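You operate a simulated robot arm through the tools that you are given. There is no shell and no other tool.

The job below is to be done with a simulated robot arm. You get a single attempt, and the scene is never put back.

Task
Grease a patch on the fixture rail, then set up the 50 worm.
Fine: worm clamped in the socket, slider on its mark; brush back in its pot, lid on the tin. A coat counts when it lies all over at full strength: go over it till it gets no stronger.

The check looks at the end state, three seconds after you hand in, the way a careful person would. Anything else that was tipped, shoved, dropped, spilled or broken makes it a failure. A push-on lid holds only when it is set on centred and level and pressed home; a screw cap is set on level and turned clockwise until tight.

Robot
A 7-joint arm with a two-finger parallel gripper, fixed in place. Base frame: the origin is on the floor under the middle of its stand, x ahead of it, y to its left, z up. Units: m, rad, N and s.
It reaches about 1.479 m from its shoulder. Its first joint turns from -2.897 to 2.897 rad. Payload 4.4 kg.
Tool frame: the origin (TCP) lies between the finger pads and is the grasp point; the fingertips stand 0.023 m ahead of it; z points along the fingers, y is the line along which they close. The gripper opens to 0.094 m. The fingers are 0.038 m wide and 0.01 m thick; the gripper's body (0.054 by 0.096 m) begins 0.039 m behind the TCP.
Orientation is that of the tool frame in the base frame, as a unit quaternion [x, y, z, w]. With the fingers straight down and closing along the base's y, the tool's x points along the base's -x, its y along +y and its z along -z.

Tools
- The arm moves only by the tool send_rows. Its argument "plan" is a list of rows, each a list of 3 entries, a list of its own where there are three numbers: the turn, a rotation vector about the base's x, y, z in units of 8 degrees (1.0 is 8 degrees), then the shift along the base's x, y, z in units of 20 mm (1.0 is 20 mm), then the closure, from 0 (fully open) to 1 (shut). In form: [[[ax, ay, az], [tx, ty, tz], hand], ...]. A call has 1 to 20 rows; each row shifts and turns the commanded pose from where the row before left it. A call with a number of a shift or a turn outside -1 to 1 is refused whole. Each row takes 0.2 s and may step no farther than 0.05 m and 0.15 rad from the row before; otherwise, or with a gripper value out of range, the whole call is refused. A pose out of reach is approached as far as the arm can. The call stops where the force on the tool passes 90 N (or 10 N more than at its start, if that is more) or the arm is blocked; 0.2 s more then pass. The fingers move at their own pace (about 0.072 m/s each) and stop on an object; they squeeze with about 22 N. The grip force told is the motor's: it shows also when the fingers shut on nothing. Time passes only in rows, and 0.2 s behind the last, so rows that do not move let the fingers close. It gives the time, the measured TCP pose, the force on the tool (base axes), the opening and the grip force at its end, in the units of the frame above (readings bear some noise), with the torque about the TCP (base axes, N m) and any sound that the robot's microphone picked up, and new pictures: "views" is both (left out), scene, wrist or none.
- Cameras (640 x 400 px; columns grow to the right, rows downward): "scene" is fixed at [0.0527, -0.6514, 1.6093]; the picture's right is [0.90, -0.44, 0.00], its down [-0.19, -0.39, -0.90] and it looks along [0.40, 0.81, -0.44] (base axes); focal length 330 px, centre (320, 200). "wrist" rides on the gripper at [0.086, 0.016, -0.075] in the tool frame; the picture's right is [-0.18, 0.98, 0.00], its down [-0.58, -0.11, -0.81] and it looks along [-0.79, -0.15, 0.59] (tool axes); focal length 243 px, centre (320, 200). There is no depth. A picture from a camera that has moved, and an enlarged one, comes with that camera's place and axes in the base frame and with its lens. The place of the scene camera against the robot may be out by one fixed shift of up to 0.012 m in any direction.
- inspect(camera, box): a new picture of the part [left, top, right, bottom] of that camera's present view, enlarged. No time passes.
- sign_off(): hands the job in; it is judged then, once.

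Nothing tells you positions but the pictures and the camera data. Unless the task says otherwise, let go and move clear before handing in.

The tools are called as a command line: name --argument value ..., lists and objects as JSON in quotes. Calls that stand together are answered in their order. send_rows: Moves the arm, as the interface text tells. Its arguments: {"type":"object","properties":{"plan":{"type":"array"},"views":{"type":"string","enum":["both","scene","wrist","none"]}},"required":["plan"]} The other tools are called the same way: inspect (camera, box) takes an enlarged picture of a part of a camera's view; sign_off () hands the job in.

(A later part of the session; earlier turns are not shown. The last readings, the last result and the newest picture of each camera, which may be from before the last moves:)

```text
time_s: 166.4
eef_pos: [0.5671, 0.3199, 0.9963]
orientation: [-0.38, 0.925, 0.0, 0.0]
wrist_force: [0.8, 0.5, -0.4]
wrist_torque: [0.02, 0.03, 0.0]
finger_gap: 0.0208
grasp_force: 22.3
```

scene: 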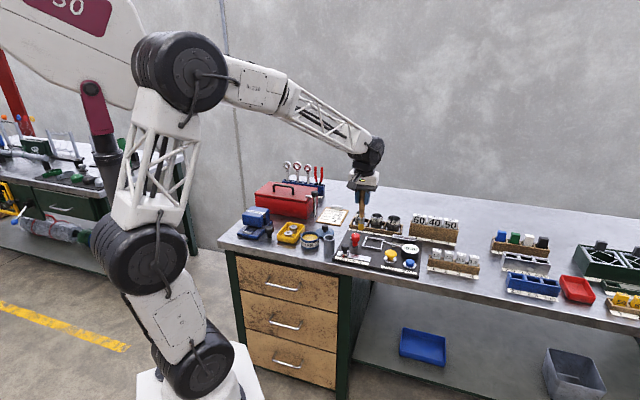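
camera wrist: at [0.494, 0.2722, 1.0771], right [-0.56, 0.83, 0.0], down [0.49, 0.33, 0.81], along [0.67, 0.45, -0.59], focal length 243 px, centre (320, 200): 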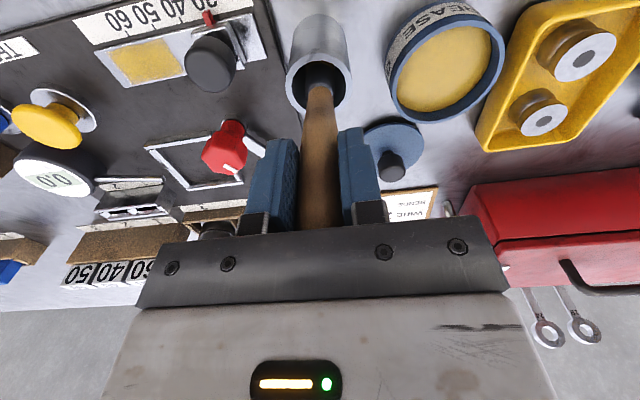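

send_rows --plan '[[[0, 0, 0], [0, 0, -0.1], 1], [[0, 0, 0], [0, 0, -0.1], 1], [[0, 0, 0], [0, 0, 0], 1]]' --views "none"

inspect --camera "scene" --box '[300, 190, 360, 260]'

inspect --camera "wrist" --box '[240, 0, 440, 240]'

```text
time_s: 167.2
eef_pos: [0.5674, 0.3203, 0.9912]
orientation: [-0.381, 0.925, 0.0, 0.0]
wrist_force: [0.5, -0.1, 0.3]
wrist_torque: [0.02, 0.01, 0.0]
finger_gap: 0.0212
grasp_force: 22.3
```

```text
5.71 times, centred on (330, 225) of scene
camera zoom: at [0.0527, -0.6514, 1.6093], right [0.9, -0.44, 0.0], down [-0.19, -0.39, -0.9], along [0.4, 0.81, -0.44], focal length 1887 px, centre (263, 57)
```

zoom: 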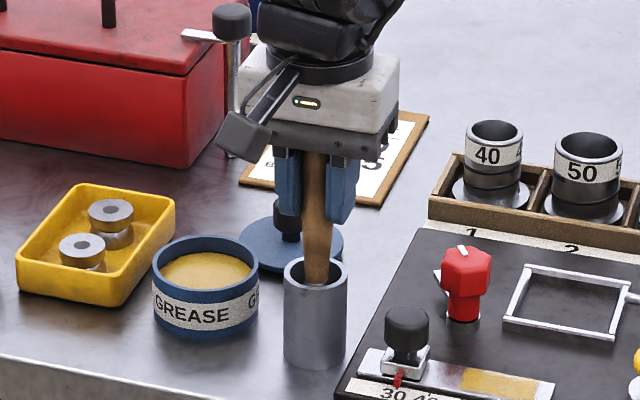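

```text
1.67 times, centred on (340, 120) of wrist
camera zoom: at [0.4939, 0.2727, 1.0661], right [-0.56, 0.83, 0.0], down [0.49, 0.33, 0.81], along [0.67, 0.45, -0.59], focal length 404 px, centre (287, 333)
```

zoom: 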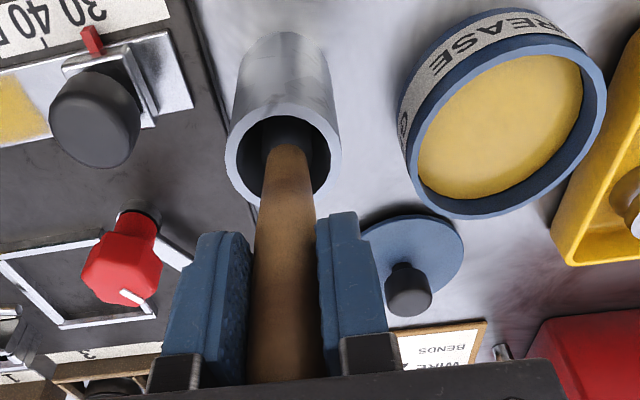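

send_rows --plan '[[[0, 0, 0], [0, 0, -0.1], 1], [[0, 0, 0], [0, 0, -0.1], 1], [[0, 0, 0], [0, 0, -0.1], 1], [[0, 0, 0], [0, 0, 0], 1]]' --views "none"

send_rows --plan '[[[0, 0, 0], [0, 0, -0.1], 1], [[0, 0, 0], [0, 0, -0.1], 1], [[0, 0, 0], [0, 0, 0], 1]]' --views "none"

```text
time_s: 168.2
eef_pos: [0.5688, 0.321, 0.9876]
orientation: [-0.38, 0.925, 0.0, 0.003]
wrist_force: [0.7, 1.8, 54.5]
wrist_torque: [0.25, -0.11, -0.02]
finger_gap: 0.0215
grasp_force: 22.2
```

```text
time_s: 168.7
eef_pos: [0.5696, 0.3218, 0.989]
orientation: [-0.381, 0.925, 0.0, 0.005]
wrist_force: [-1.0, 1.4, 20.4]
wrist_torque: [0.3, 0.05, 0.05]
finger_gap: 0.0213
grasp_force: 22.5
stopped in row 2: the force on the tool passed its limit at 95 N (the readings are from after the stop); the commanded pose is now the measured one
```

The brush is on the pot floor, and I pressed harder than intended before it stopped. I'll open the fingers now and check the brush and pot.

send_rows --plan '[[[0, 0, 0], [0, 0, 0.1], 1], [[0, 0, 0], [0, 0, 0], 0.7], [[0, 0, 0], [0, 0, 0], 0.5], [[0, 0, 0], [0, 0, 0], 0.3], [[0, 0, 0], [0, 0, 0], 0.3]]' --views "both"

inspect --camera "scene" --box '[300, 190, 360, 260]'

```text
time_s: 169.9
eef_pos: [0.5692, 0.3215, 0.989]
orientation: [-0.381, 0.924, 0.0, 0.004]
wrist_force: [-0.5, -0.1, 9.9]
wrist_torque: [0.03, -0.02, 0.0]
finger_gap: 0.0657
grasp_force: 0.1
camera wrist: at [0.4954, 0.2734, 1.0632], right [-0.56, 0.83, 0.0], down [0.48, 0.33, 0.81], along [0.67, 0.46, -0.59], focal length 243 px, centre (320, 200)
```

scene: 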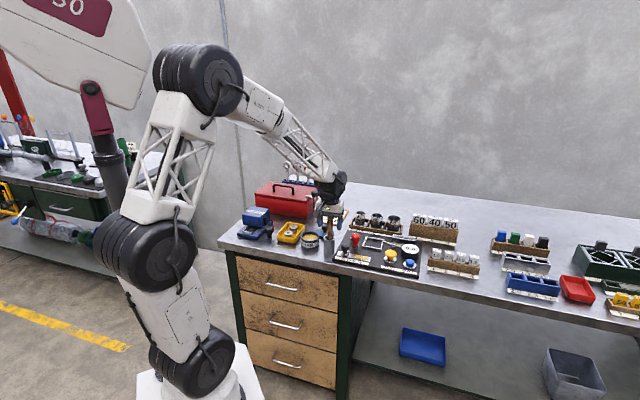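
wrist: 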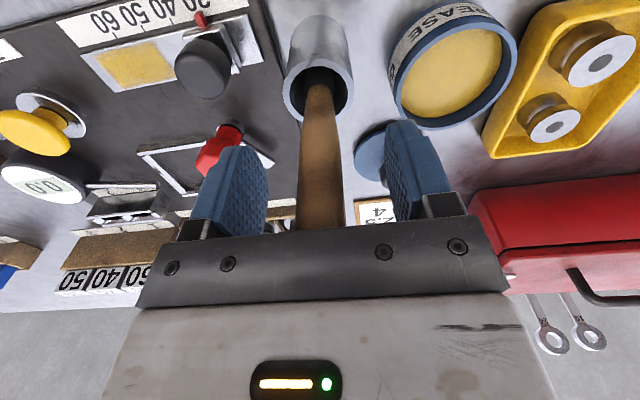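

```text
5.71 times, centred on (330, 225) of scene
camera zoom: at [0.0527, -0.6514, 1.6093], right [0.9, -0.44, 0.0], down [-0.19, -0.39, -0.9], along [0.4, 0.81, -0.44], focal length 1887 px, centre (263, 57)
```

zoom: 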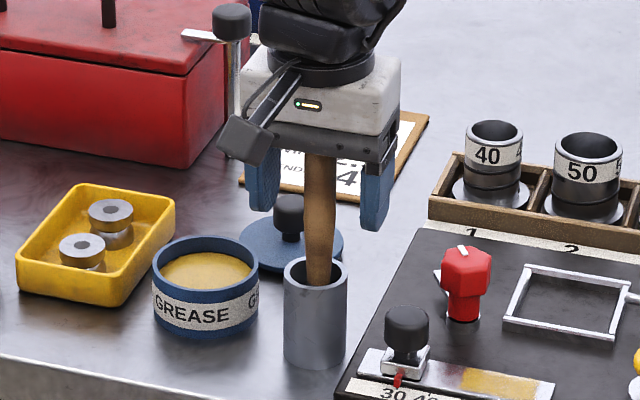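

The palm was resting on the handle top, and the brush is standing in the pot. I'll rise straight up clear of it.

send_rows --plan '[[[0, 0, 0], [0, 0, 0.3], 0.2], [[0, 0, 0], [0, 0, 0.7], 0.2], [[0, 0, 0], [0, 0, 1], 0.2], [[0, 0, 0], [0, 0, 1], 0.2], [[0, 0, 0], [0, 0, 1], 0.2], [[0, 0, 0], [0, 0, 1], 0.2], [[0, 0, 0], [0, 0, 1], 0.3], [[0, 0, 0], [0, 0, 0], 0.3]]' --views "both"

inspect --camera "scene" --box '[300, 190, 360, 260]'

```text
time_s: 171.7
eef_pos: [0.5734, 0.3209, 1.1082]
orientation: [-0.381, 0.924, 0.0, 0.004]
wrist_force: [0.4, -0.1, 0.8]
wrist_torque: [0.02, 0.0, 0.03]
finger_gap: 0.066
grasp_force: 0.1
camera wrist: at [0.4983, 0.2721, 1.1832], right [-0.56, 0.83, 0.0], down [0.48, 0.33, 0.81], along [0.67, 0.46, -0.59], focal length 243 px, centre (320, 200)
```

scene: 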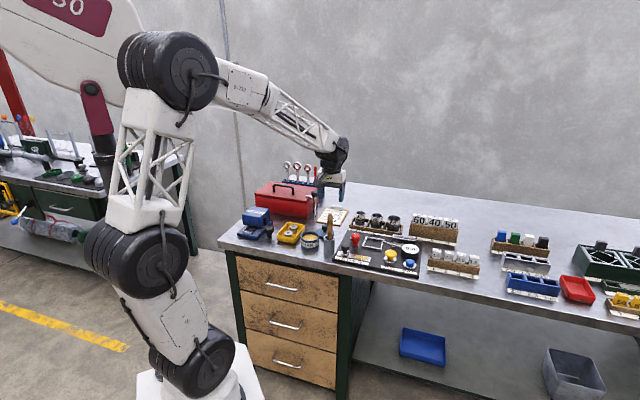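
wrist: 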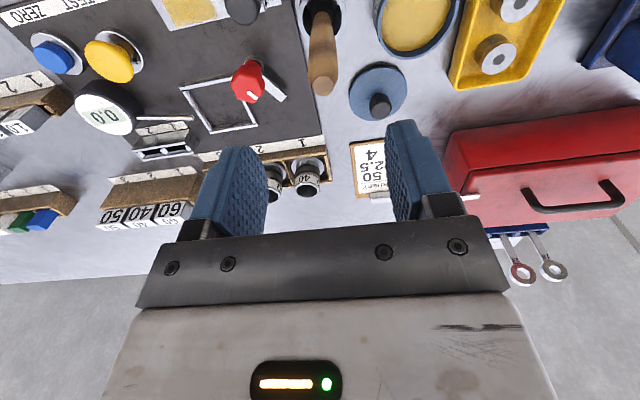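

```text
5.71 times, centred on (330, 225) of scene
camera zoom: at [0.0527, -0.6514, 1.6093], right [0.9, -0.44, 0.0], down [-0.19, -0.39, -0.9], along [0.4, 0.81, -0.44], focal length 1887 px, centre (263, 57)
```

zoom: 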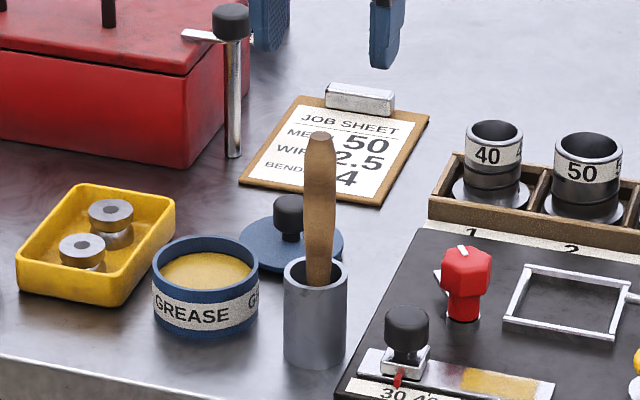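

The brush is back in its pot. Next is the lid: I'll correct the half-degree tilt and move over the lid knob.

send_rows --plan '[[[-0.0215, 0.053, 0], [0.286, 0.868, 0], 0.3], [[0, 0, 0], [0.286, 0.868, 0], 0.3], [[0, 0, 0], [0.286, 0.868, 0], 0.3], [[0, 0, 0], [0.286, 0.868, 0], 0.3], [[0, 0, 0], [0.286, 0.868, 0], 0.3], [[0, 0, 0], [0.286, 0.868, 0], 0.3], [[0, 0, 0], [0.286, 0.868, 0], 0.3], [[0, 0, 0], [0, 0, 0], 0.3], [[0, 0, 0], [0, 0, 0], 0.3]]' --views "wrist"

inspect --camera "wrist" --box '[240, 0, 440, 120]'

send_rows --plan '[[[0, 0, 0], [0, 0, 0], 0.3]]' --views "none"

send_rows --plan '[[[0, 0, 0], [0, 0, 0], 0.3]]' --views "none"

```text
time_s: 173.7
eef_pos: [0.6107, 0.442, 1.1094]
orientation: [-0.38, 0.925, 0.001, 0.0]
wrist_force: [0.6, -0.7, -0.8]
wrist_torque: [-0.01, 0.0, 0.0]
finger_gap: 0.0658
grasp_force: 0.0
camera wrist: at [0.5365, 0.3938, 1.1845], right [-0.56, 0.83, 0.0], down [0.49, 0.33, 0.81], along [0.67, 0.45, -0.59], focal length 243 px, centre (320, 200)
```

wrist: 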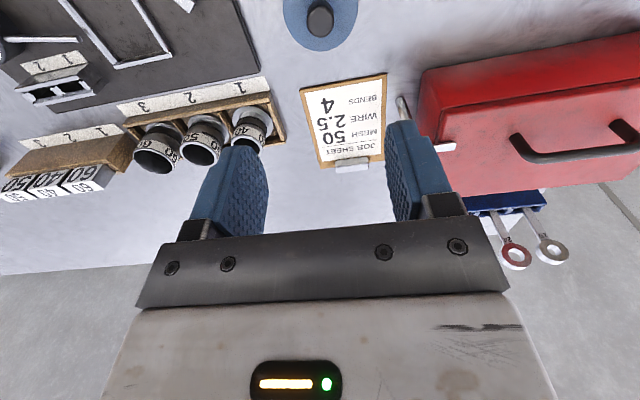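

```text
3.20 times, centred on (340, 60) of wrist
camera zoom: at [0.5365, 0.3938, 1.1845], right [-0.56, 0.83, 0.0], down [0.49, 0.33, 0.81], along [0.67, 0.45, -0.59], focal length 776 px, centre (256, 648)
```

zoom: 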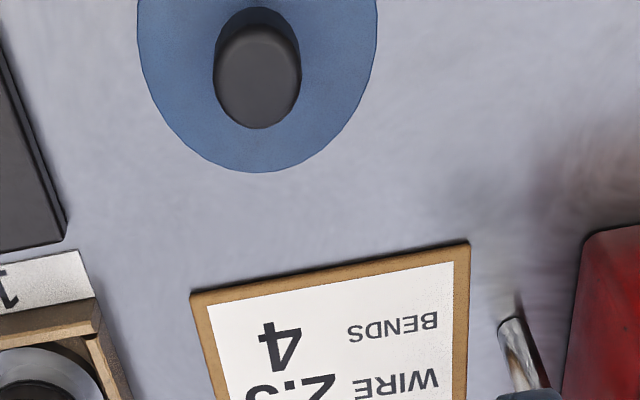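

```text
time_s: 174.1
eef_pos: [0.6099, 0.4416, 1.1087]
orientation: [-0.381, 0.924, 0.001, 0.0]
wrist_force: [0.4, -0.2, 0.1]
wrist_torque: [0.01, 0.03, -0.01]
finger_gap: 0.0658
grasp_force: 0.1
```

```text
time_s: 174.5
eef_pos: [0.6102, 0.4416, 1.1102]
orientation: [-0.381, 0.925, 0.001, 0.0]
wrist_force: [0.8, 0.0, -0.3]
wrist_torque: [0.0, 0.03, 0.01]
finger_gap: 0.0656
grasp_force: 0.1
```

I'll fine-tune by about a millimetre and lower around the lid's knob.

send_rows --plan '[[[0, 0, 0], [0.035, 0.055, -1], 0.3], [[0, 0, 0], [0, 0, -1], 0.3], [[0, 0, 0], [0, 0, -1], 0.3], [[0, 0, 0], [0, 0, -1], 0.3], [[0, 0, 0], [0, 0, -1], 0.3], [[0, 0, 0], [0, 0, -1], 0.3], [[0, 0, 0], [0, 0, -1], 0.3], [[0, 0, 0], [0, 0, -1], 0.3], [[0, 0, 0], [0, 0, -1], 0.3], [[0, 0, 0], [0, 0, -1], 0.3], [[0, 0, 0], [0, 0, -0.5], 0.3], [[0, 0, 0], [0, 0, 0], 0.3], [[0, 0, 0], [0, 0, 0], 0.3]]' --views "wrist"

```text
time_s: 177.3
eef_pos: [0.611, 0.4444, 0.8989]
orientation: [-0.381, 0.925, 0.001, -0.001]
wrist_force: [0.6, 0.4, 0.5]
wrist_torque: [-0.01, 0.03, 0.0]
finger_gap: 0.0659
grasp_force: 0.0
camera wrist: at [0.5368, 0.3953, 0.9734], right [-0.56, 0.83, 0.0], down [0.49, 0.33, 0.81], along [0.67, 0.45, -0.59], focal length 243 px, centre (320, 200)
```

wrist: 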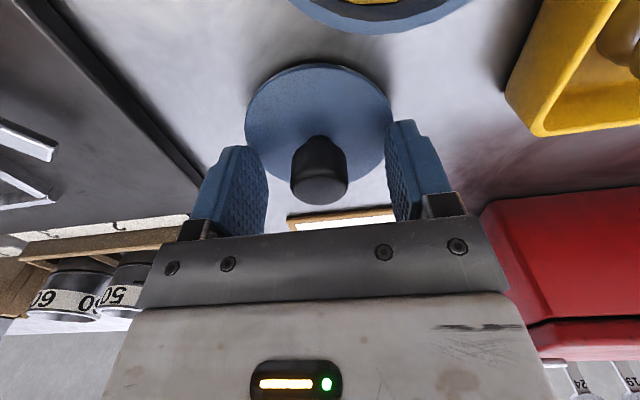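

send_rows --plan '[[[0, 0, 0], [0, 0, -0.15], 0.3], [[0, 0, 0], [0, 0, 0], 0.6], [[0, 0, 0], [0, 0, 0], 1], [[0, 0, 0], [0, 0, 0], 1], [[0, 0, 0], [0, 0, 0], 1], [[0, 0, 0], [0, 0, 0], 1]]' --views "wrist"

```text
time_s: 178.7
eef_pos: [0.6107, 0.4432, 0.8968]
orientation: [-0.381, 0.925, 0.0, 0.0]
wrist_force: [0.8, 0.2, 1.0]
wrist_torque: [0.04, 0.01, -0.01]
finger_gap: 0.0268
grasp_force: 21.8
camera wrist: at [0.5365, 0.3956, 0.9708], right [-0.56, 0.83, 0.0], down [0.49, 0.33, 0.81], along [0.67, 0.45, -0.59], focal length 243 px, centre (320, 200)
```

wrist: 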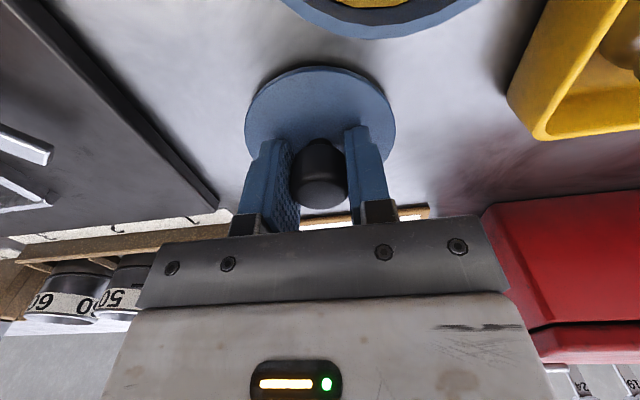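

The lid knob is gripped. I'll lift it and retrace the same path back to above the tin.

send_rows --plan '[[[0, 0, 0], [0, 0, 0.5], 1], [[0, 0, 0], [0, 0, 1], 1], [[0, 0, 0], [0, 0, 1], 1], [[0, 0, 0], [0, 0, 1], 1], [[0, 0, 0], [0, 0, 1], 1], [[0, 0, 0], [-0.63, 0.63, 0], 1], [[0, 0, 0], [-0.63, 0.63, 0], 1], [[0, 0, 0], [-0.86, -0.86, 0], 1], [[0, 0, 0], [-0.86, -0.86, 0], 1], [[0, 0, 0], [-0.86, -0.86, 0], 1], [[0, 0, 0], [-0.86, -0.86, 0], 1], [[0, 0, 0], [0, 0, -1], 1], [[0, 0, 0], [0, 0, 0], 1], [[0, 0, 0], [0, 0, 0], 1]]' --views "wrist"

inspect --camera "wrist" --box '[220, 0, 420, 200]'

inspect --camera "scene" --box '[285, 200, 345, 260]'

```text
time_s: 181.7
eef_pos: [0.5173, 0.4002, 0.9653]
orientation: [-0.381, 0.924, 0.0, 0.0]
wrist_force: [-0.8, -0.8, -0.7]
wrist_torque: [0.01, -0.01, -0.02]
finger_gap: 0.0273
grasp_force: 21.9
camera wrist: at [0.4432, 0.3517, 1.0404], right [-0.56, 0.83, 0.0], down [0.49, 0.33, 0.81], along [0.67, 0.45, -0.59], focal length 243 px, centre (320, 200)
```

wrist: 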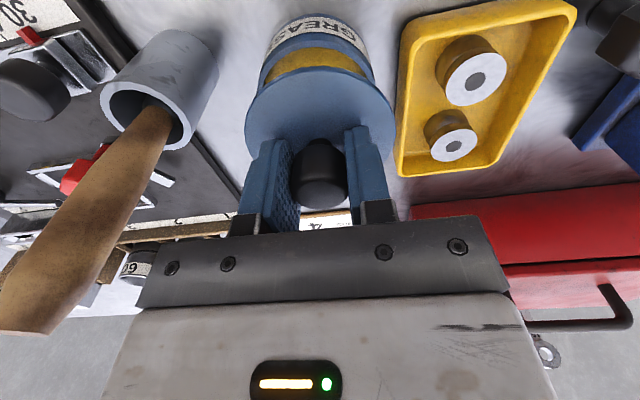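

```text
2.00 times, centred on (320, 100) of wrist
camera zoom: at [0.4432, 0.3517, 1.0404], right [-0.56, 0.83, 0.0], down [0.49, 0.33, 0.81], along [0.67, 0.45, -0.59], focal length 485 px, centre (320, 400)
```

zoom: 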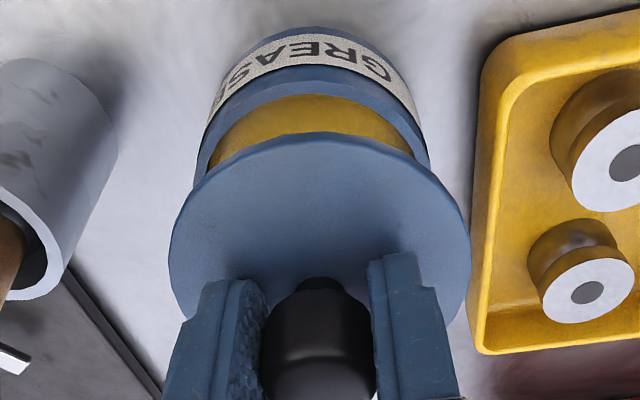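

```text
6.67 times, centred on (315, 230) of scene
camera zoom: at [0.0527, -0.6514, 1.6093], right [0.9, -0.44, 0.0], down [-0.19, -0.39, -0.9], along [0.4, 0.81, -0.44], focal length 2202 px, centre (353, 0)
```

zoom: 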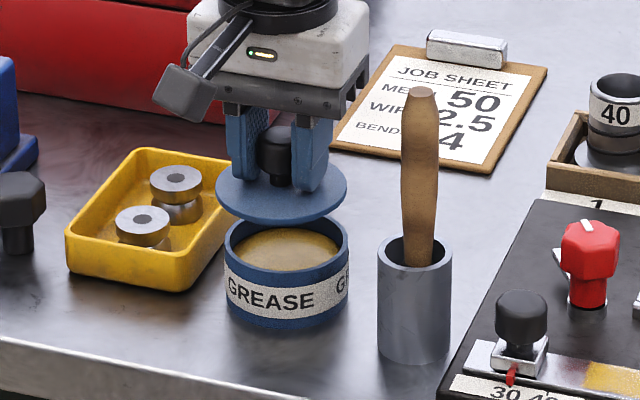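

The lid is lined up over the tin just as when it came off. I'll lower it slowly and feel for the rim.

send_rows --plan '[[[0, 0, 0], [0, 0, -0.4], 1], [[0, 0, 0], [0, 0, -0.4], 1], [[0, 0, 0], [0, 0, -0.3], 1], [[0, 0, 0], [0, 0, 0], 1]]' --views "none"

send_rows --plan '[[[0, 0, 0], [0, 0, -0.1], 1], [[0, 0, 0], [0, 0, -0.1], 1], [[0, 0, 0], [0, 0, 0], 1]]' --views "wrist"

```text
time_s: 182.7
eef_pos: [0.5163, 0.4018, 0.9438]
orientation: [-0.381, 0.925, 0.002, 0.0]
wrist_force: [-0.4, 0.4, -0.3]
wrist_torque: [-0.03, -0.02, -0.03]
finger_gap: 0.0272
grasp_force: 21.6
```

```text
time_s: 183.5
eef_pos: [0.5169, 0.4013, 0.9402]
orientation: [-0.382, 0.924, 0.001, 0.0]
wrist_force: [-1.0, 1.0, -0.8]
wrist_torque: [0.04, -0.01, -0.01]
finger_gap: 0.0268
grasp_force: 21.7
camera wrist: at [0.4434, 0.3533, 1.0145], right [-0.56, 0.83, 0.0], down [0.49, 0.33, 0.81], along [0.67, 0.45, -0.59], focal length 243 px, centre (320, 200)
```

wrist: 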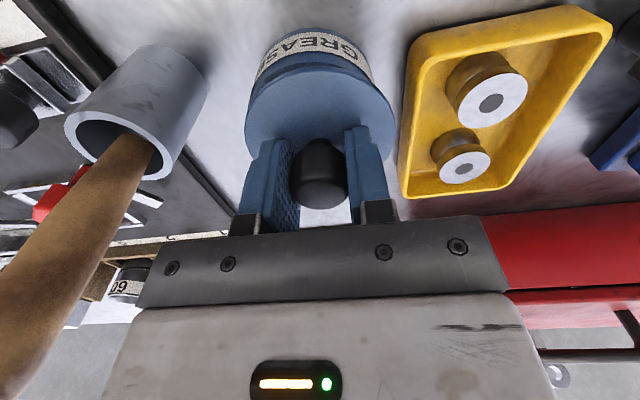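

inspect --camera "wrist" --box '[230, 20, 410, 150]'

inspect --camera "scene" --box '[293, 220, 333, 255]'

```text
3.08 times, centred on (320, 85) of wrist
camera zoom: at [0.4434, 0.3533, 1.0145], right [-0.56, 0.83, 0.0], down [0.49, 0.33, 0.81], along [0.67, 0.45, -0.59], focal length 746 px, centre (320, 554)
```

zoom: 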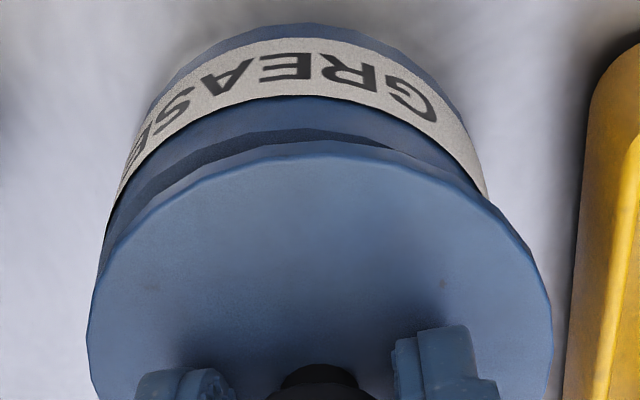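

```text
11.43 times, centred on (313, 238) of scene
camera zoom: at [0.0527, -0.6514, 1.6093], right [0.9, -0.44, 0.0], down [-0.19, -0.39, -0.9], along [0.4, 0.81, -0.44], focal length 3774 px, centre (400, -229)
```

zoom: 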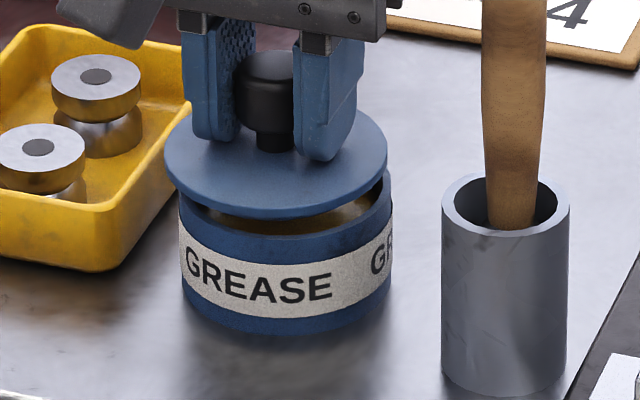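

In the scene view the lid sits about 3 mm to the left of the tin. I'll shift it right by that much and look again before pressing.

send_rows --plan '[[[0, 0, 0], [0.1, -0.1, 0], 1], [[0, 0, 0], [0, 0, 0], 1], [[0, 0, 0], [0, 0, 0], 1]]' --views "none"

inspect --camera "scene" --box '[293, 220, 333, 255]'

inspect --camera "wrist" --box '[230, 20, 410, 150]'

```text
time_s: 184.3
eef_pos: [0.519, 0.3997, 0.9397]
orientation: [-0.381, 0.925, 0.001, -0.001]
wrist_force: [0.0, 0.3, -0.7]
wrist_torque: [0.0, 0.02, -0.04]
finger_gap: 0.027
grasp_force: 22.1
```

```text
11.43 times, centred on (313, 238) of scene
camera zoom: at [0.0527, -0.6514, 1.6093], right [0.9, -0.44, 0.0], down [-0.19, -0.39, -0.9], along [0.4, 0.81, -0.44], focal length 3774 px, centre (400, -229)
```

zoom: 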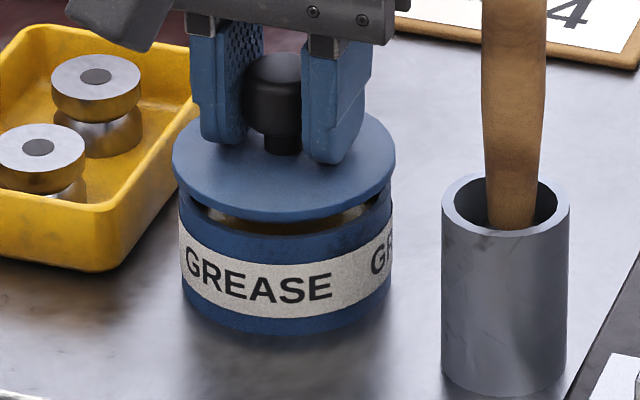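

```text
3.08 times, centred on (320, 85) of wrist
camera zoom: at [0.4453, 0.3507, 1.0143], right [-0.56, 0.83, 0.0], down [0.49, 0.33, 0.81], along [0.67, 0.45, -0.59], focal length 746 px, centre (320, 554)
```

zoom: 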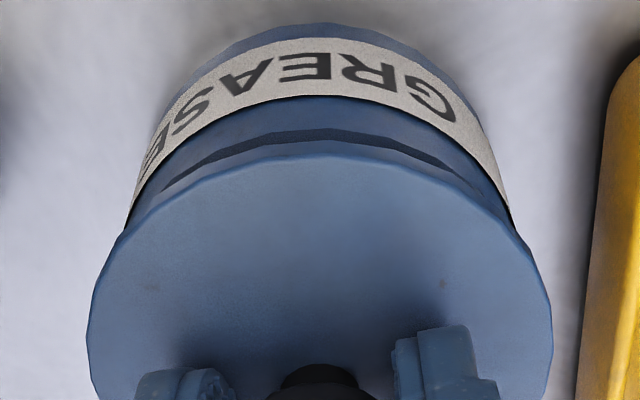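

The lid is now centred over the tin in both views. I'll lower it the last few millimetres and press home.

send_rows --plan '[[[0, 0, 0], [0.02, -0.02, -0.08], 1], [[0, 0, 0], [0, 0, -0.07], 1], [[0, 0, 0], [0, 0, 0], 1]]' --views "none"

send_rows --plan '[[[0, 0, 0], [0, 0, -0.06], 1], [[0, 0, 0], [0, 0, 0], 1]]' --views "none"

```text
time_s: 185.1
eef_pos: [0.5195, 0.3984, 0.9366]
orientation: [-0.381, 0.925, 0.0, -0.001]
wrist_force: [0.0, -0.3, -0.5]
wrist_torque: [0.0, 0.01, -0.02]
finger_gap: 0.027
grasp_force: 21.9
```

```text
time_s: 185.7
eef_pos: [0.5197, 0.3983, 0.9359]
orientation: [-0.381, 0.925, 0.002, 0.0]
wrist_force: [-0.2, -0.4, 0.2]
wrist_torque: [-0.03, 0.0, -0.03]
finger_gap: 0.027
grasp_force: 22.1
```

send_rows --plan '[[[0, 0, 0], [0, 0, -0.06], 1], [[0, 0, 0], [0, 0, 0], 1]]' --views "none"

send_rows --plan '[[[0, 0, 0], [0, 0, -0.06], 1], [[0, 0, 0], [0, 0, 0], 1]]' --views "none"

inspect --camera "scene" --box '[293, 220, 333, 255]'

inspect --camera "wrist" --box '[230, 20, 410, 150]'

```text
time_s: 186.3
eef_pos: [0.5194, 0.3986, 0.9353]
orientation: [-0.381, 0.924, 0.0, -0.001]
wrist_force: [-0.7, 0.0, -1.3]
wrist_torque: [0.03, -0.03, 0.01]
finger_gap: 0.027
grasp_force: 21.6
```

```text
time_s: 186.9
eef_pos: [0.5178, 0.3987, 0.9341]
orientation: [-0.381, 0.924, 0.001, 0.0]
wrist_force: [-0.1, 0.2, -0.8]
wrist_torque: [0.01, 0.01, 0.02]
finger_gap: 0.027
grasp_force: 21.7
```

```text
11.43 times, centred on (313, 238) of scene
camera zoom: at [0.0527, -0.6514, 1.6093], right [0.9, -0.44, 0.0], down [-0.19, -0.39, -0.9], along [0.4, 0.81, -0.44], focal length 3774 px, centre (400, -229)
```

zoom: 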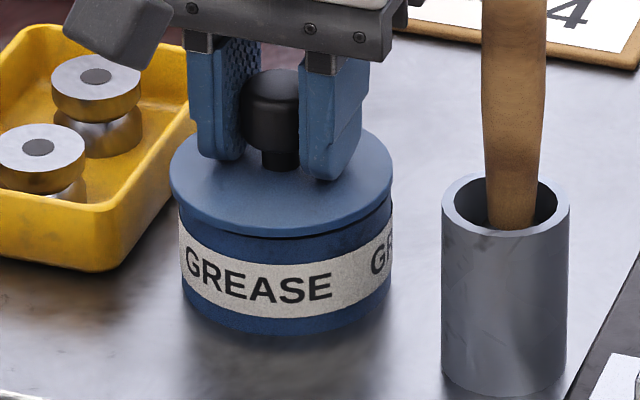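

```text
3.08 times, centred on (320, 85) of wrist
camera zoom: at [0.4439, 0.3502, 1.0083], right [-0.56, 0.83, 0.0], down [0.49, 0.33, 0.81], along [0.67, 0.45, -0.59], focal length 746 px, centre (320, 554)
```

zoom: 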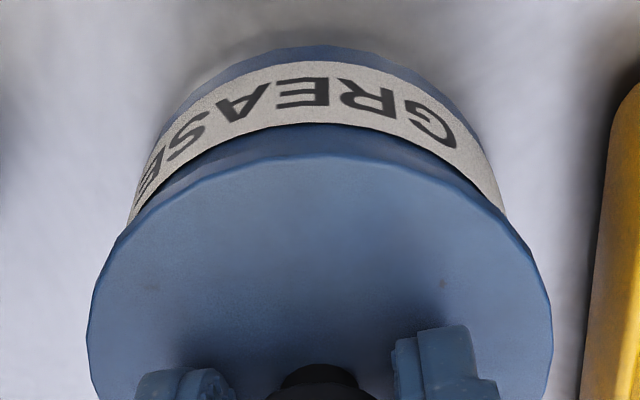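

send_rows --plan '[[[0, 0, 0], [0.04, -0.04, -0.05], 1], [[0, 0, 0], [0, 0, -0.05], 1], [[0, 0, 0], [0, 0, 0], 1]]' --views "none"

send_rows --plan '[[[0, 0, 0], [0, 0, -0.05], 1], [[0, 0, 0], [0, 0, -0.05], 1], [[0, 0, 0], [0, 0, 0], 1]]' --views "none"

```text
time_s: 187.7
eef_pos: [0.5189, 0.3982, 0.9314]
orientation: [-0.381, 0.925, 0.0, 0.0]
wrist_force: [0.1, 0.1, -0.2]
wrist_torque: [0.0, -0.01, -0.01]
finger_gap: 0.0271
grasp_force: 22.1
```

```text
time_s: 188.5
eef_pos: [0.5185, 0.3987, 0.9298]
orientation: [-0.382, 0.924, 0.001, 0.001]
wrist_force: [-4.6, -0.5, 15.1]
wrist_torque: [-0.02, 0.06, -0.01]
finger_gap: 0.0267
grasp_force: 21.7
```

Contact made. I'll now press it home with increasing force and watch the height and any sound.

send_rows --plan '[[[0, 0, 0], [0, 0, -0.08], 1], [[0, 0, 0], [0, 0, -0.08], 1], [[0, 0, 0], [0, 0, 0], 1]]' --views "none"

inspect --camera "scene" --box '[293, 220, 333, 255]'

inspect --camera "wrist" --box '[230, 20, 410, 150]'

```text
time_s: 189.3
eef_pos: [0.5199, 0.3985, 0.9287]
orientation: [-0.381, 0.925, 0.001, 0.001]
wrist_force: [-20.4, -11.1, 72.3]
wrist_torque: [-0.51, 0.58, 0.02]
finger_gap: 0.0267
grasp_force: 22.4
```

```text
11.43 times, centred on (313, 238) of scene
camera zoom: at [0.0527, -0.6514, 1.6093], right [0.9, -0.44, 0.0], down [-0.19, -0.39, -0.9], along [0.4, 0.81, -0.44], focal length 3774 px, centre (400, -229)
```

zoom: 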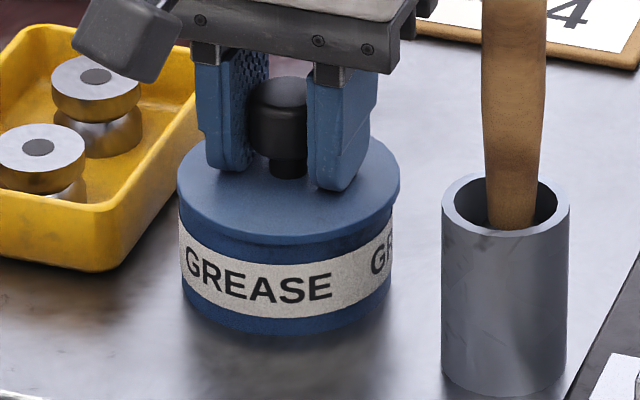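

```text
3.08 times, centred on (320, 85) of wrist
camera zoom: at [0.4466, 0.3497, 1.0028], right [-0.56, 0.83, 0.0], down [0.49, 0.33, 0.81], along [0.67, 0.46, -0.59], focal length 746 px, centre (320, 554)
```

zoom: 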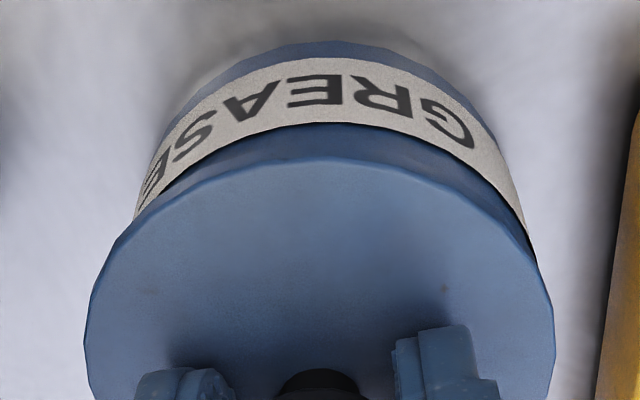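

The lid touches, but under load it has been pushed about 2 mm off centre. I'll unload, check, and re-centre it.

send_rows --plan '[[[0, 0, 0], [0, 0, 0.1], 1], [[0, 0, 0], [0, 0, 0.08], 1], [[0, 0, 0], [0, 0, 0], 1]]' --views "none"

inspect --camera "scene" --box '[293, 220, 333, 255]'

inspect --camera "wrist" --box '[230, 20, 410, 150]'

```text
time_s: 190.1
eef_pos: [0.5203, 0.3978, 0.928]
orientation: [-0.381, 0.925, 0.0, 0.0]
wrist_force: [7.4, 5.5, 24.0]
wrist_torque: [0.36, -0.51, 0.07]
finger_gap: 0.027
grasp_force: 22.5
```

```text
11.43 times, centred on (313, 238) of scene
camera zoom: at [0.0527, -0.6514, 1.6093], right [0.9, -0.44, 0.0], down [-0.19, -0.39, -0.9], along [0.4, 0.81, -0.44], focal length 3774 px, centre (400, -229)
```

zoom: 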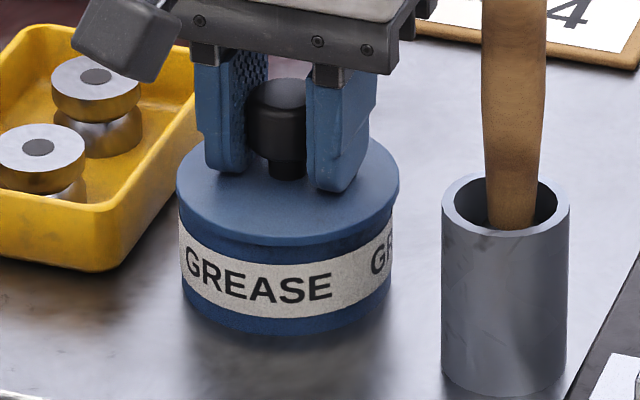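

```text
3.08 times, centred on (320, 85) of wrist
camera zoom: at [0.4462, 0.3491, 1.0034], right [-0.56, 0.83, 0.0], down [0.49, 0.33, 0.81], along [0.67, 0.45, -0.59], focal length 746 px, centre (320, 554)
```

zoom: 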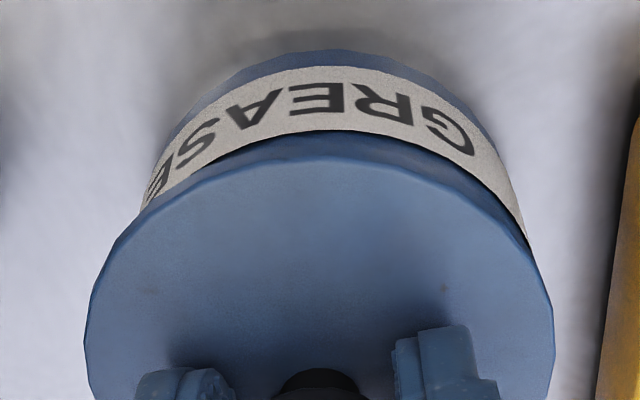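

The lid has dropped lower since the press. I'll let go and rise, then compare it with the original picture of the closed tin.

send_rows --plan '[[[0, 0, 0], [0, 0, 0.05], 1], [[0, 0, 0], [0, 0, 0], 0.7], [[0, 0, 0], [0, 0, 0], 0.4], [[0, 0, 0], [0, 0, 0], 0.3], [[0, 0, 0], [0, 0, 0.5], 0.3], [[0, 0, 0], [0, 0, 1], 0.3], [[0, 0, 0], [0, 0, 1], 0.3], [[0, 0, 0], [0, 0, 1], 0.3], [[0, 0, 0], [0, 0, 1], 0.3], [[0, 0, 0], [0, 0, 1], 0.3], [[0, 0, 0], [0, 0, 1], 0.3], [[0, 0, 0], [0, 0, 0], 0.3]]' --views "both"

inspect --camera "scene" --box '[235, 200, 315, 250]'

inspect --camera "scene" --box '[293, 220, 333, 255]'

inspect --camera "wrist" --box '[240, 0, 440, 160]'

```text
time_s: 192.7
eef_pos: [0.5184, 0.3994, 1.0584]
orientation: [-0.381, 0.925, 0.001, -0.001]
wrist_force: [-0.3, 0.2, -0.2]
wrist_torque: [0.01, 0.01, -0.02]
finger_gap: 0.0657
grasp_force: 0.0
camera wrist: at [0.4442, 0.3505, 1.1338], right [-0.56, 0.83, 0.0], down [0.49, 0.33, 0.81], along [0.67, 0.45, -0.59], focal length 243 px, centre (320, 200)
```

scene: 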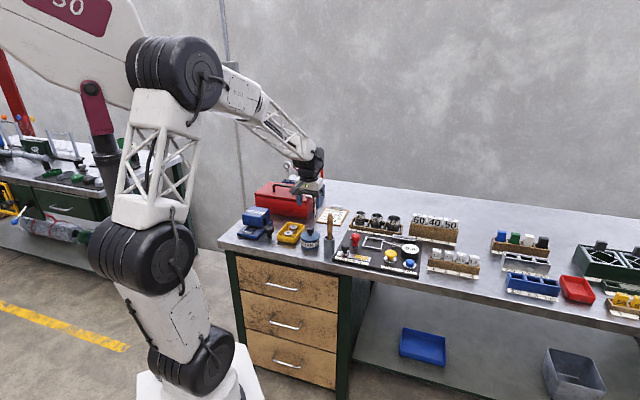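
wrist: 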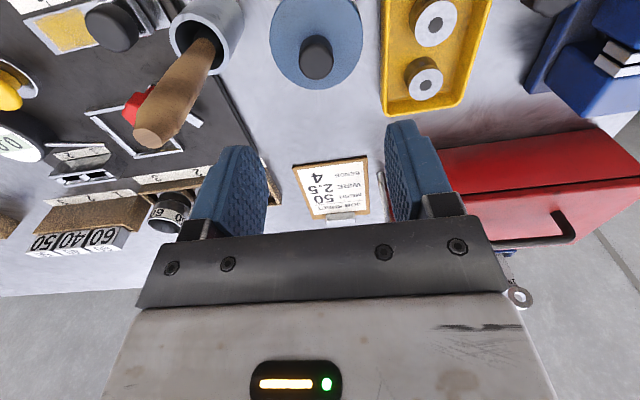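

```text
8.00 times, centred on (275, 225) of scene
camera zoom: at [0.0527, -0.6514, 1.6093], right [0.9, -0.44, 0.0], down [-0.19, -0.39, -0.9], along [0.4, 0.81, -0.44], focal length 2642 px, centre (680, 0)
```

zoom: 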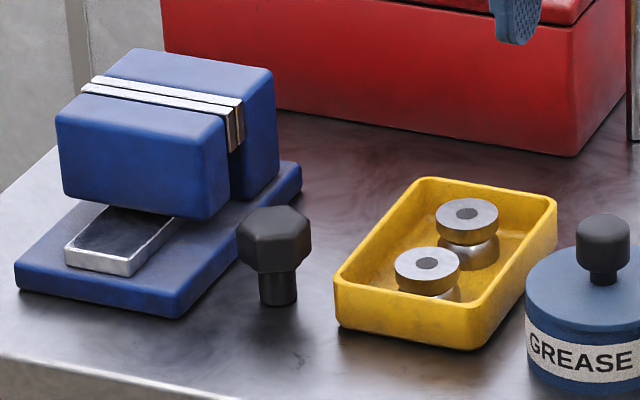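

```text
11.43 times, centred on (313, 238) of scene
camera zoom: at [0.0527, -0.6514, 1.6093], right [0.9, -0.44, 0.0], down [-0.19, -0.39, -0.9], along [0.4, 0.81, -0.44], focal length 3774 px, centre (400, -229)
```

zoom: 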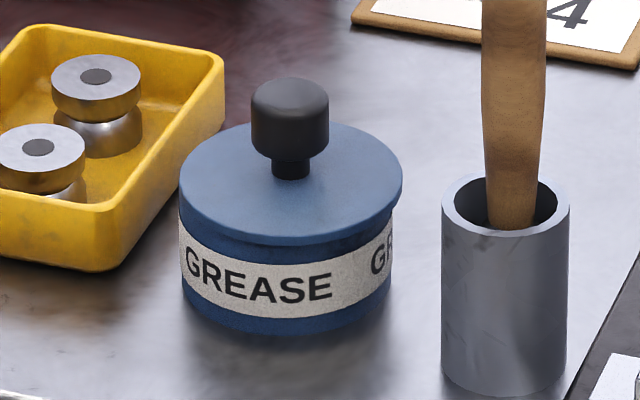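

```text
2.50 times, centred on (340, 80) of wrist
camera zoom: at [0.4442, 0.3505, 1.1338], right [-0.56, 0.83, 0.0], down [0.49, 0.33, 0.81], along [0.67, 0.45, -0.59], focal length 606 px, centre (270, 500)
```

zoom: 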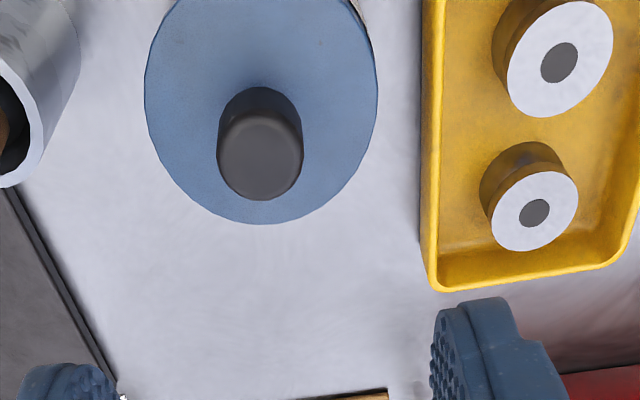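

Compared with the original view, the lid is at about its seated height but roughly 2.5 mm off to the right. I'll grip it again, lift slightly, re-centre it and press with less side drift.

send_rows --plan '[[[0, 0, 0], [0, 0, -1], 0.3], [[0, 0, 0], [0, 0, -1], 0.3], [[0, 0, 0], [0, 0, -1], 0.3], [[0, 0, 0], [0, 0, -1], 0.3], [[0, 0, 0], [0, 0, -1], 0.3], [[0, 0, 0], [0, 0, -1], 0.3], [[0, 0, 0], [0, 0, -0.25], 0.3], [[0, 0, 0], [0, 0, 0], 0.3], [[0, 0, 0], [0, 0, 0], 0.7], [[0, 0, 0], [0, 0, 0], 1], [[0, 0, 0], [0, 0, 0], 1], [[0, 0, 0], [0, 0, 0], 1]]' --views "none"

inspect --camera "scene" --box '[293, 220, 333, 255]'

inspect --camera "wrist" --box '[230, 20, 410, 150]'

```text
time_s: 195.3
eef_pos: [0.5201, 0.3972, 0.9362]
orientation: [-0.381, 0.925, 0.002, -0.001]
wrist_force: [0.1, -0.2, -0.1]
wrist_torque: [0.01, -0.02, 0.04]
finger_gap: 0.0269
grasp_force: 21.9
```

```text
11.43 times, centred on (313, 238) of scene
camera zoom: at [0.0527, -0.6514, 1.6093], right [0.9, -0.44, 0.0], down [-0.19, -0.39, -0.9], along [0.4, 0.81, -0.44], focal length 3774 px, centre (400, -229)
```

zoom: 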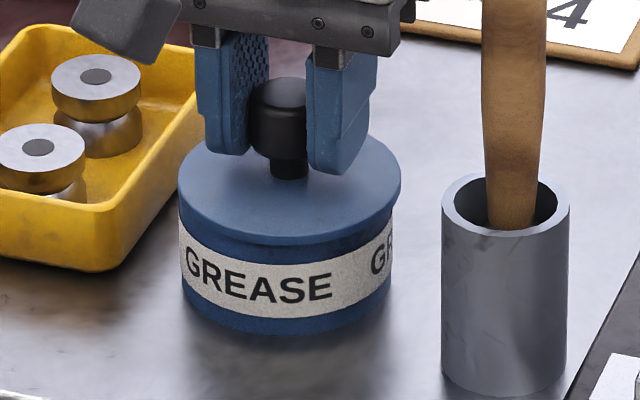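

```text
3.08 times, centred on (320, 85) of wrist
camera zoom: at [0.4462, 0.3486, 1.0106], right [-0.56, 0.83, 0.0], down [0.49, 0.33, 0.81], along [0.67, 0.45, -0.59], focal length 746 px, centre (320, 554)
```

zoom: 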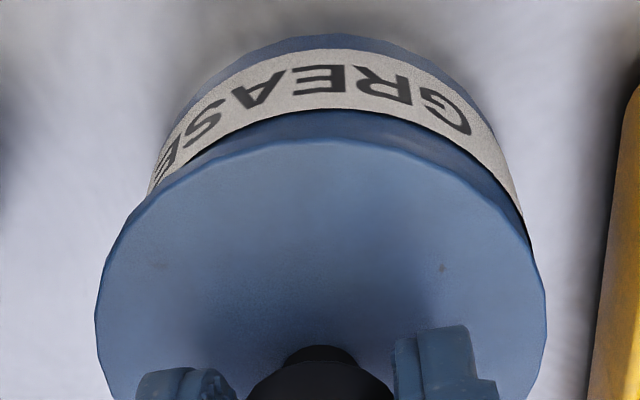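

Reading back, I had over-shifted the lid by about 2.3 mm. I'll lift it 4 mm, move it back by that amount, and set it down again.

send_rows --plan '[[[0, 0, 0], [0, 0, 0.15], 1], [[0, 0, 0], [0, 0, 0.15], 1], [[0, 0, 0], [-0.081, 0.081, 0], 1], [[0, 0, 0], [0, 0, 0], 1], [[0, 0, 0], [0, 0, 0], 1]]' --views "none"

inspect --camera "scene" --box '[235, 200, 315, 250]'

inspect --camera "scene" --box '[293, 220, 333, 255]'

inspect --camera "wrist" --box '[230, 20, 410, 150]'

```text
time_s: 196.5
eef_pos: [0.5186, 0.399, 0.9422]
orientation: [-0.381, 0.925, 0.001, 0.0]
wrist_force: [0.3, -0.3, -1.8]
wrist_torque: [0.01, 0.0, -0.01]
finger_gap: 0.0265
grasp_force: 22.2
```

```text
8.00 times, centred on (275, 225) of scene
camera zoom: at [0.0527, -0.6514, 1.6093], right [0.9, -0.44, 0.0], down [-0.19, -0.39, -0.9], along [0.4, 0.81, -0.44], focal length 2642 px, centre (680, 0)
```

zoom: 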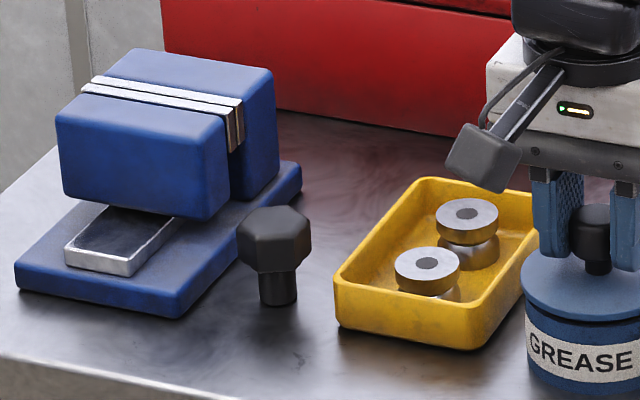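

```text
11.43 times, centred on (313, 238) of scene
camera zoom: at [0.0527, -0.6514, 1.6093], right [0.9, -0.44, 0.0], down [-0.19, -0.39, -0.9], along [0.4, 0.81, -0.44], focal length 3774 px, centre (400, -229)
```

zoom: 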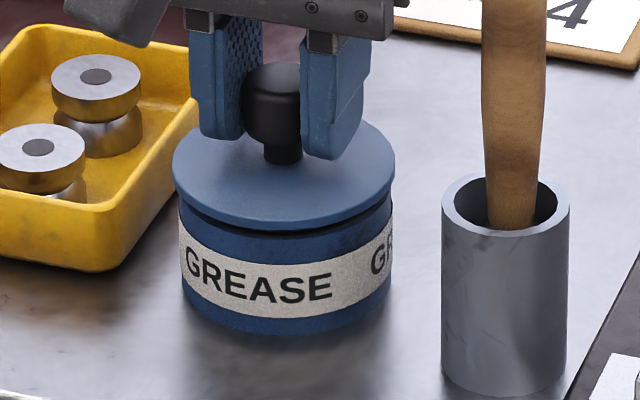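

```text
3.08 times, centred on (320, 85) of wrist
camera zoom: at [0.4447, 0.3503, 1.0163], right [-0.56, 0.83, 0.0], down [0.49, 0.33, 0.81], along [0.67, 0.45, -0.59], focal length 746 px, centre (320, 554)
```

zoom: 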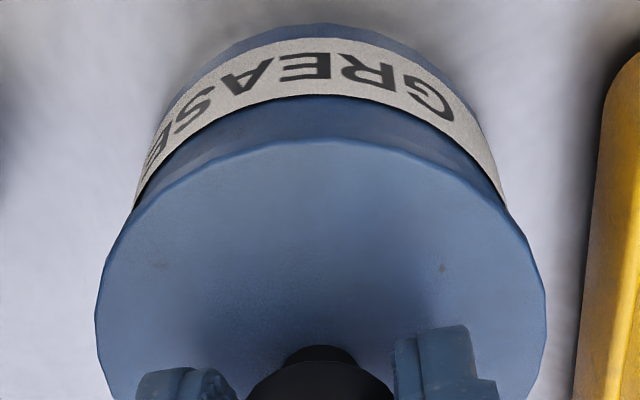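

Now the lid is centred to within a millimetre. I'll lower it to contact and press in stages.

send_rows --plan '[[[0, 0, 0], [0, 0, -0.15], 1], [[0, 0, 0], [0, 0, -0.15], 1], [[0, 0, 0], [0, 0, -0.05], 1], [[0, 0, 0], [0, 0, 0], 1]]' --views "none"

send_rows --plan '[[[0, 0, 0], [0, 0, -0.05], 1], [[0, 0, 0], [0, 0, 0], 1]]' --views "none"

```text
time_s: 197.5
eef_pos: [0.5195, 0.3989, 0.9351]
orientation: [-0.381, 0.924, 0.001, 0.001]
wrist_force: [3.9, -0.5, 14.7]
wrist_torque: [0.05, -0.14, -0.02]
finger_gap: 0.0271
grasp_force: 21.8
```

```text
time_s: 198.1
eef_pos: [0.5175, 0.3987, 0.9343]
orientation: [-0.381, 0.925, 0.001, 0.0]
wrist_force: [5.8, -1.3, 15.6]
wrist_torque: [0.07, -0.13, -0.03]
finger_gap: 0.0267
grasp_force: 22.2
```

send_rows --plan '[[[0, 0, 0], [0, 0, -0.05], 1], [[0, 0, 0], [0, 0, -0.05], 1], [[0, 0, 0], [0, 0, 0], 1]]' --views "none"

inspect --camera "scene" --box '[293, 220, 333, 255]'

inspect --camera "wrist" --box '[230, 20, 410, 150]'

```text
time_s: 198.9
eef_pos: [0.5174, 0.3995, 0.932]
orientation: [-0.381, 0.925, 0.002, -0.001]
wrist_force: [5.5, -2.6, 16.0]
wrist_torque: [0.0, -0.13, 0.02]
finger_gap: 0.0268
grasp_force: 21.5
```

```text
11.43 times, centred on (313, 238) of scene
camera zoom: at [0.0527, -0.6514, 1.6093], right [0.9, -0.44, 0.0], down [-0.19, -0.39, -0.9], along [0.4, 0.81, -0.44], focal length 3774 px, centre (400, -229)
```

zoom: 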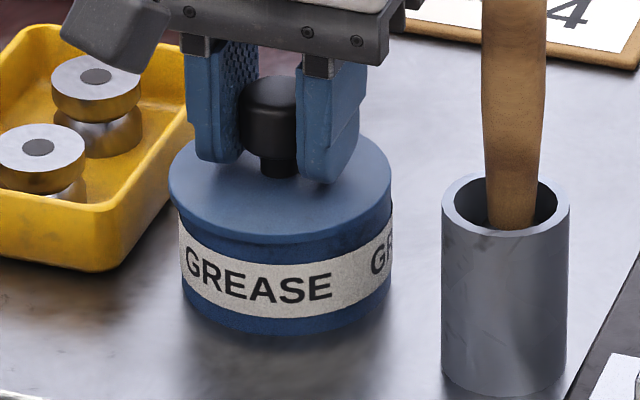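

```text
3.08 times, centred on (320, 85) of wrist
camera zoom: at [0.4432, 0.3508, 1.0068], right [-0.56, 0.83, 0.0], down [0.49, 0.33, 0.81], along [0.67, 0.45, -0.59], focal length 746 px, centre (320, 554)
```

zoom: 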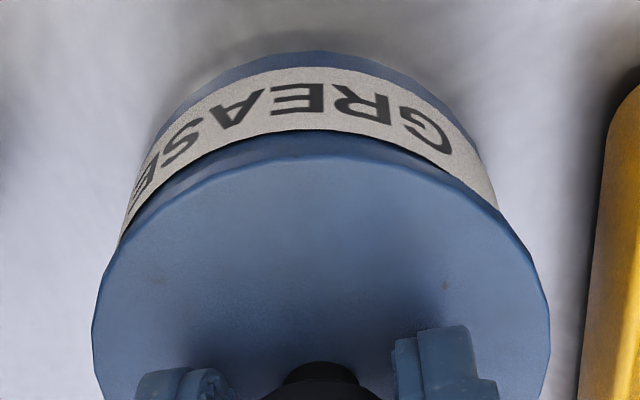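

inspect --camera "scene" --box '[296, 224, 324, 248]'

inspect --camera "wrist" --box '[240, 40, 400, 200]'

```text
16.00 times, centred on (310, 236) of scene
camera zoom: at [0.0527, -0.6514, 1.6093], right [0.9, -0.44, 0.0], down [-0.19, -0.39, -0.9], along [0.4, 0.81, -0.44], focal length 5284 px, centre (480, -376)
```

zoom: 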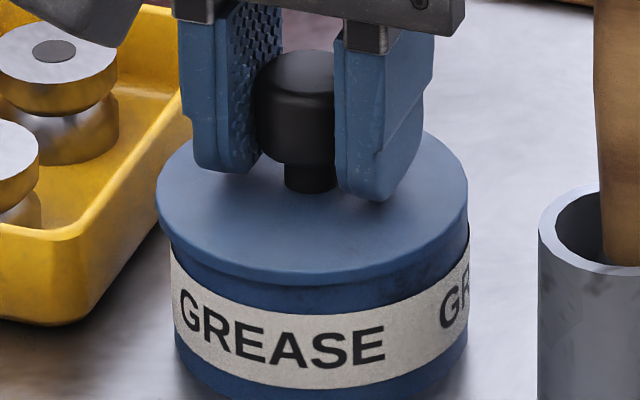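

```text
2.50 times, centred on (320, 120) of wrist
camera zoom: at [0.4432, 0.3508, 1.0068], right [-0.56, 0.83, 0.0], down [0.49, 0.33, 0.81], along [0.67, 0.45, -0.59], focal length 606 px, centre (320, 400)
```

zoom: 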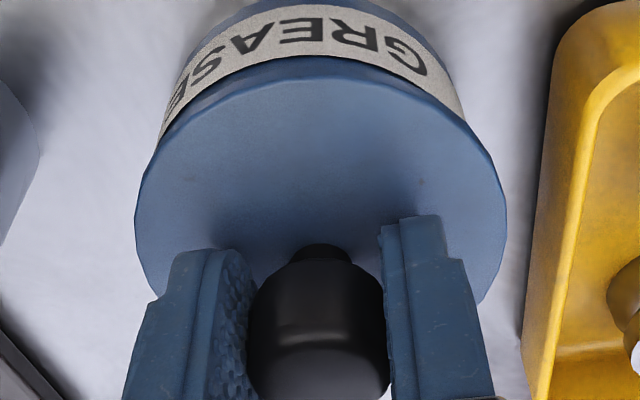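

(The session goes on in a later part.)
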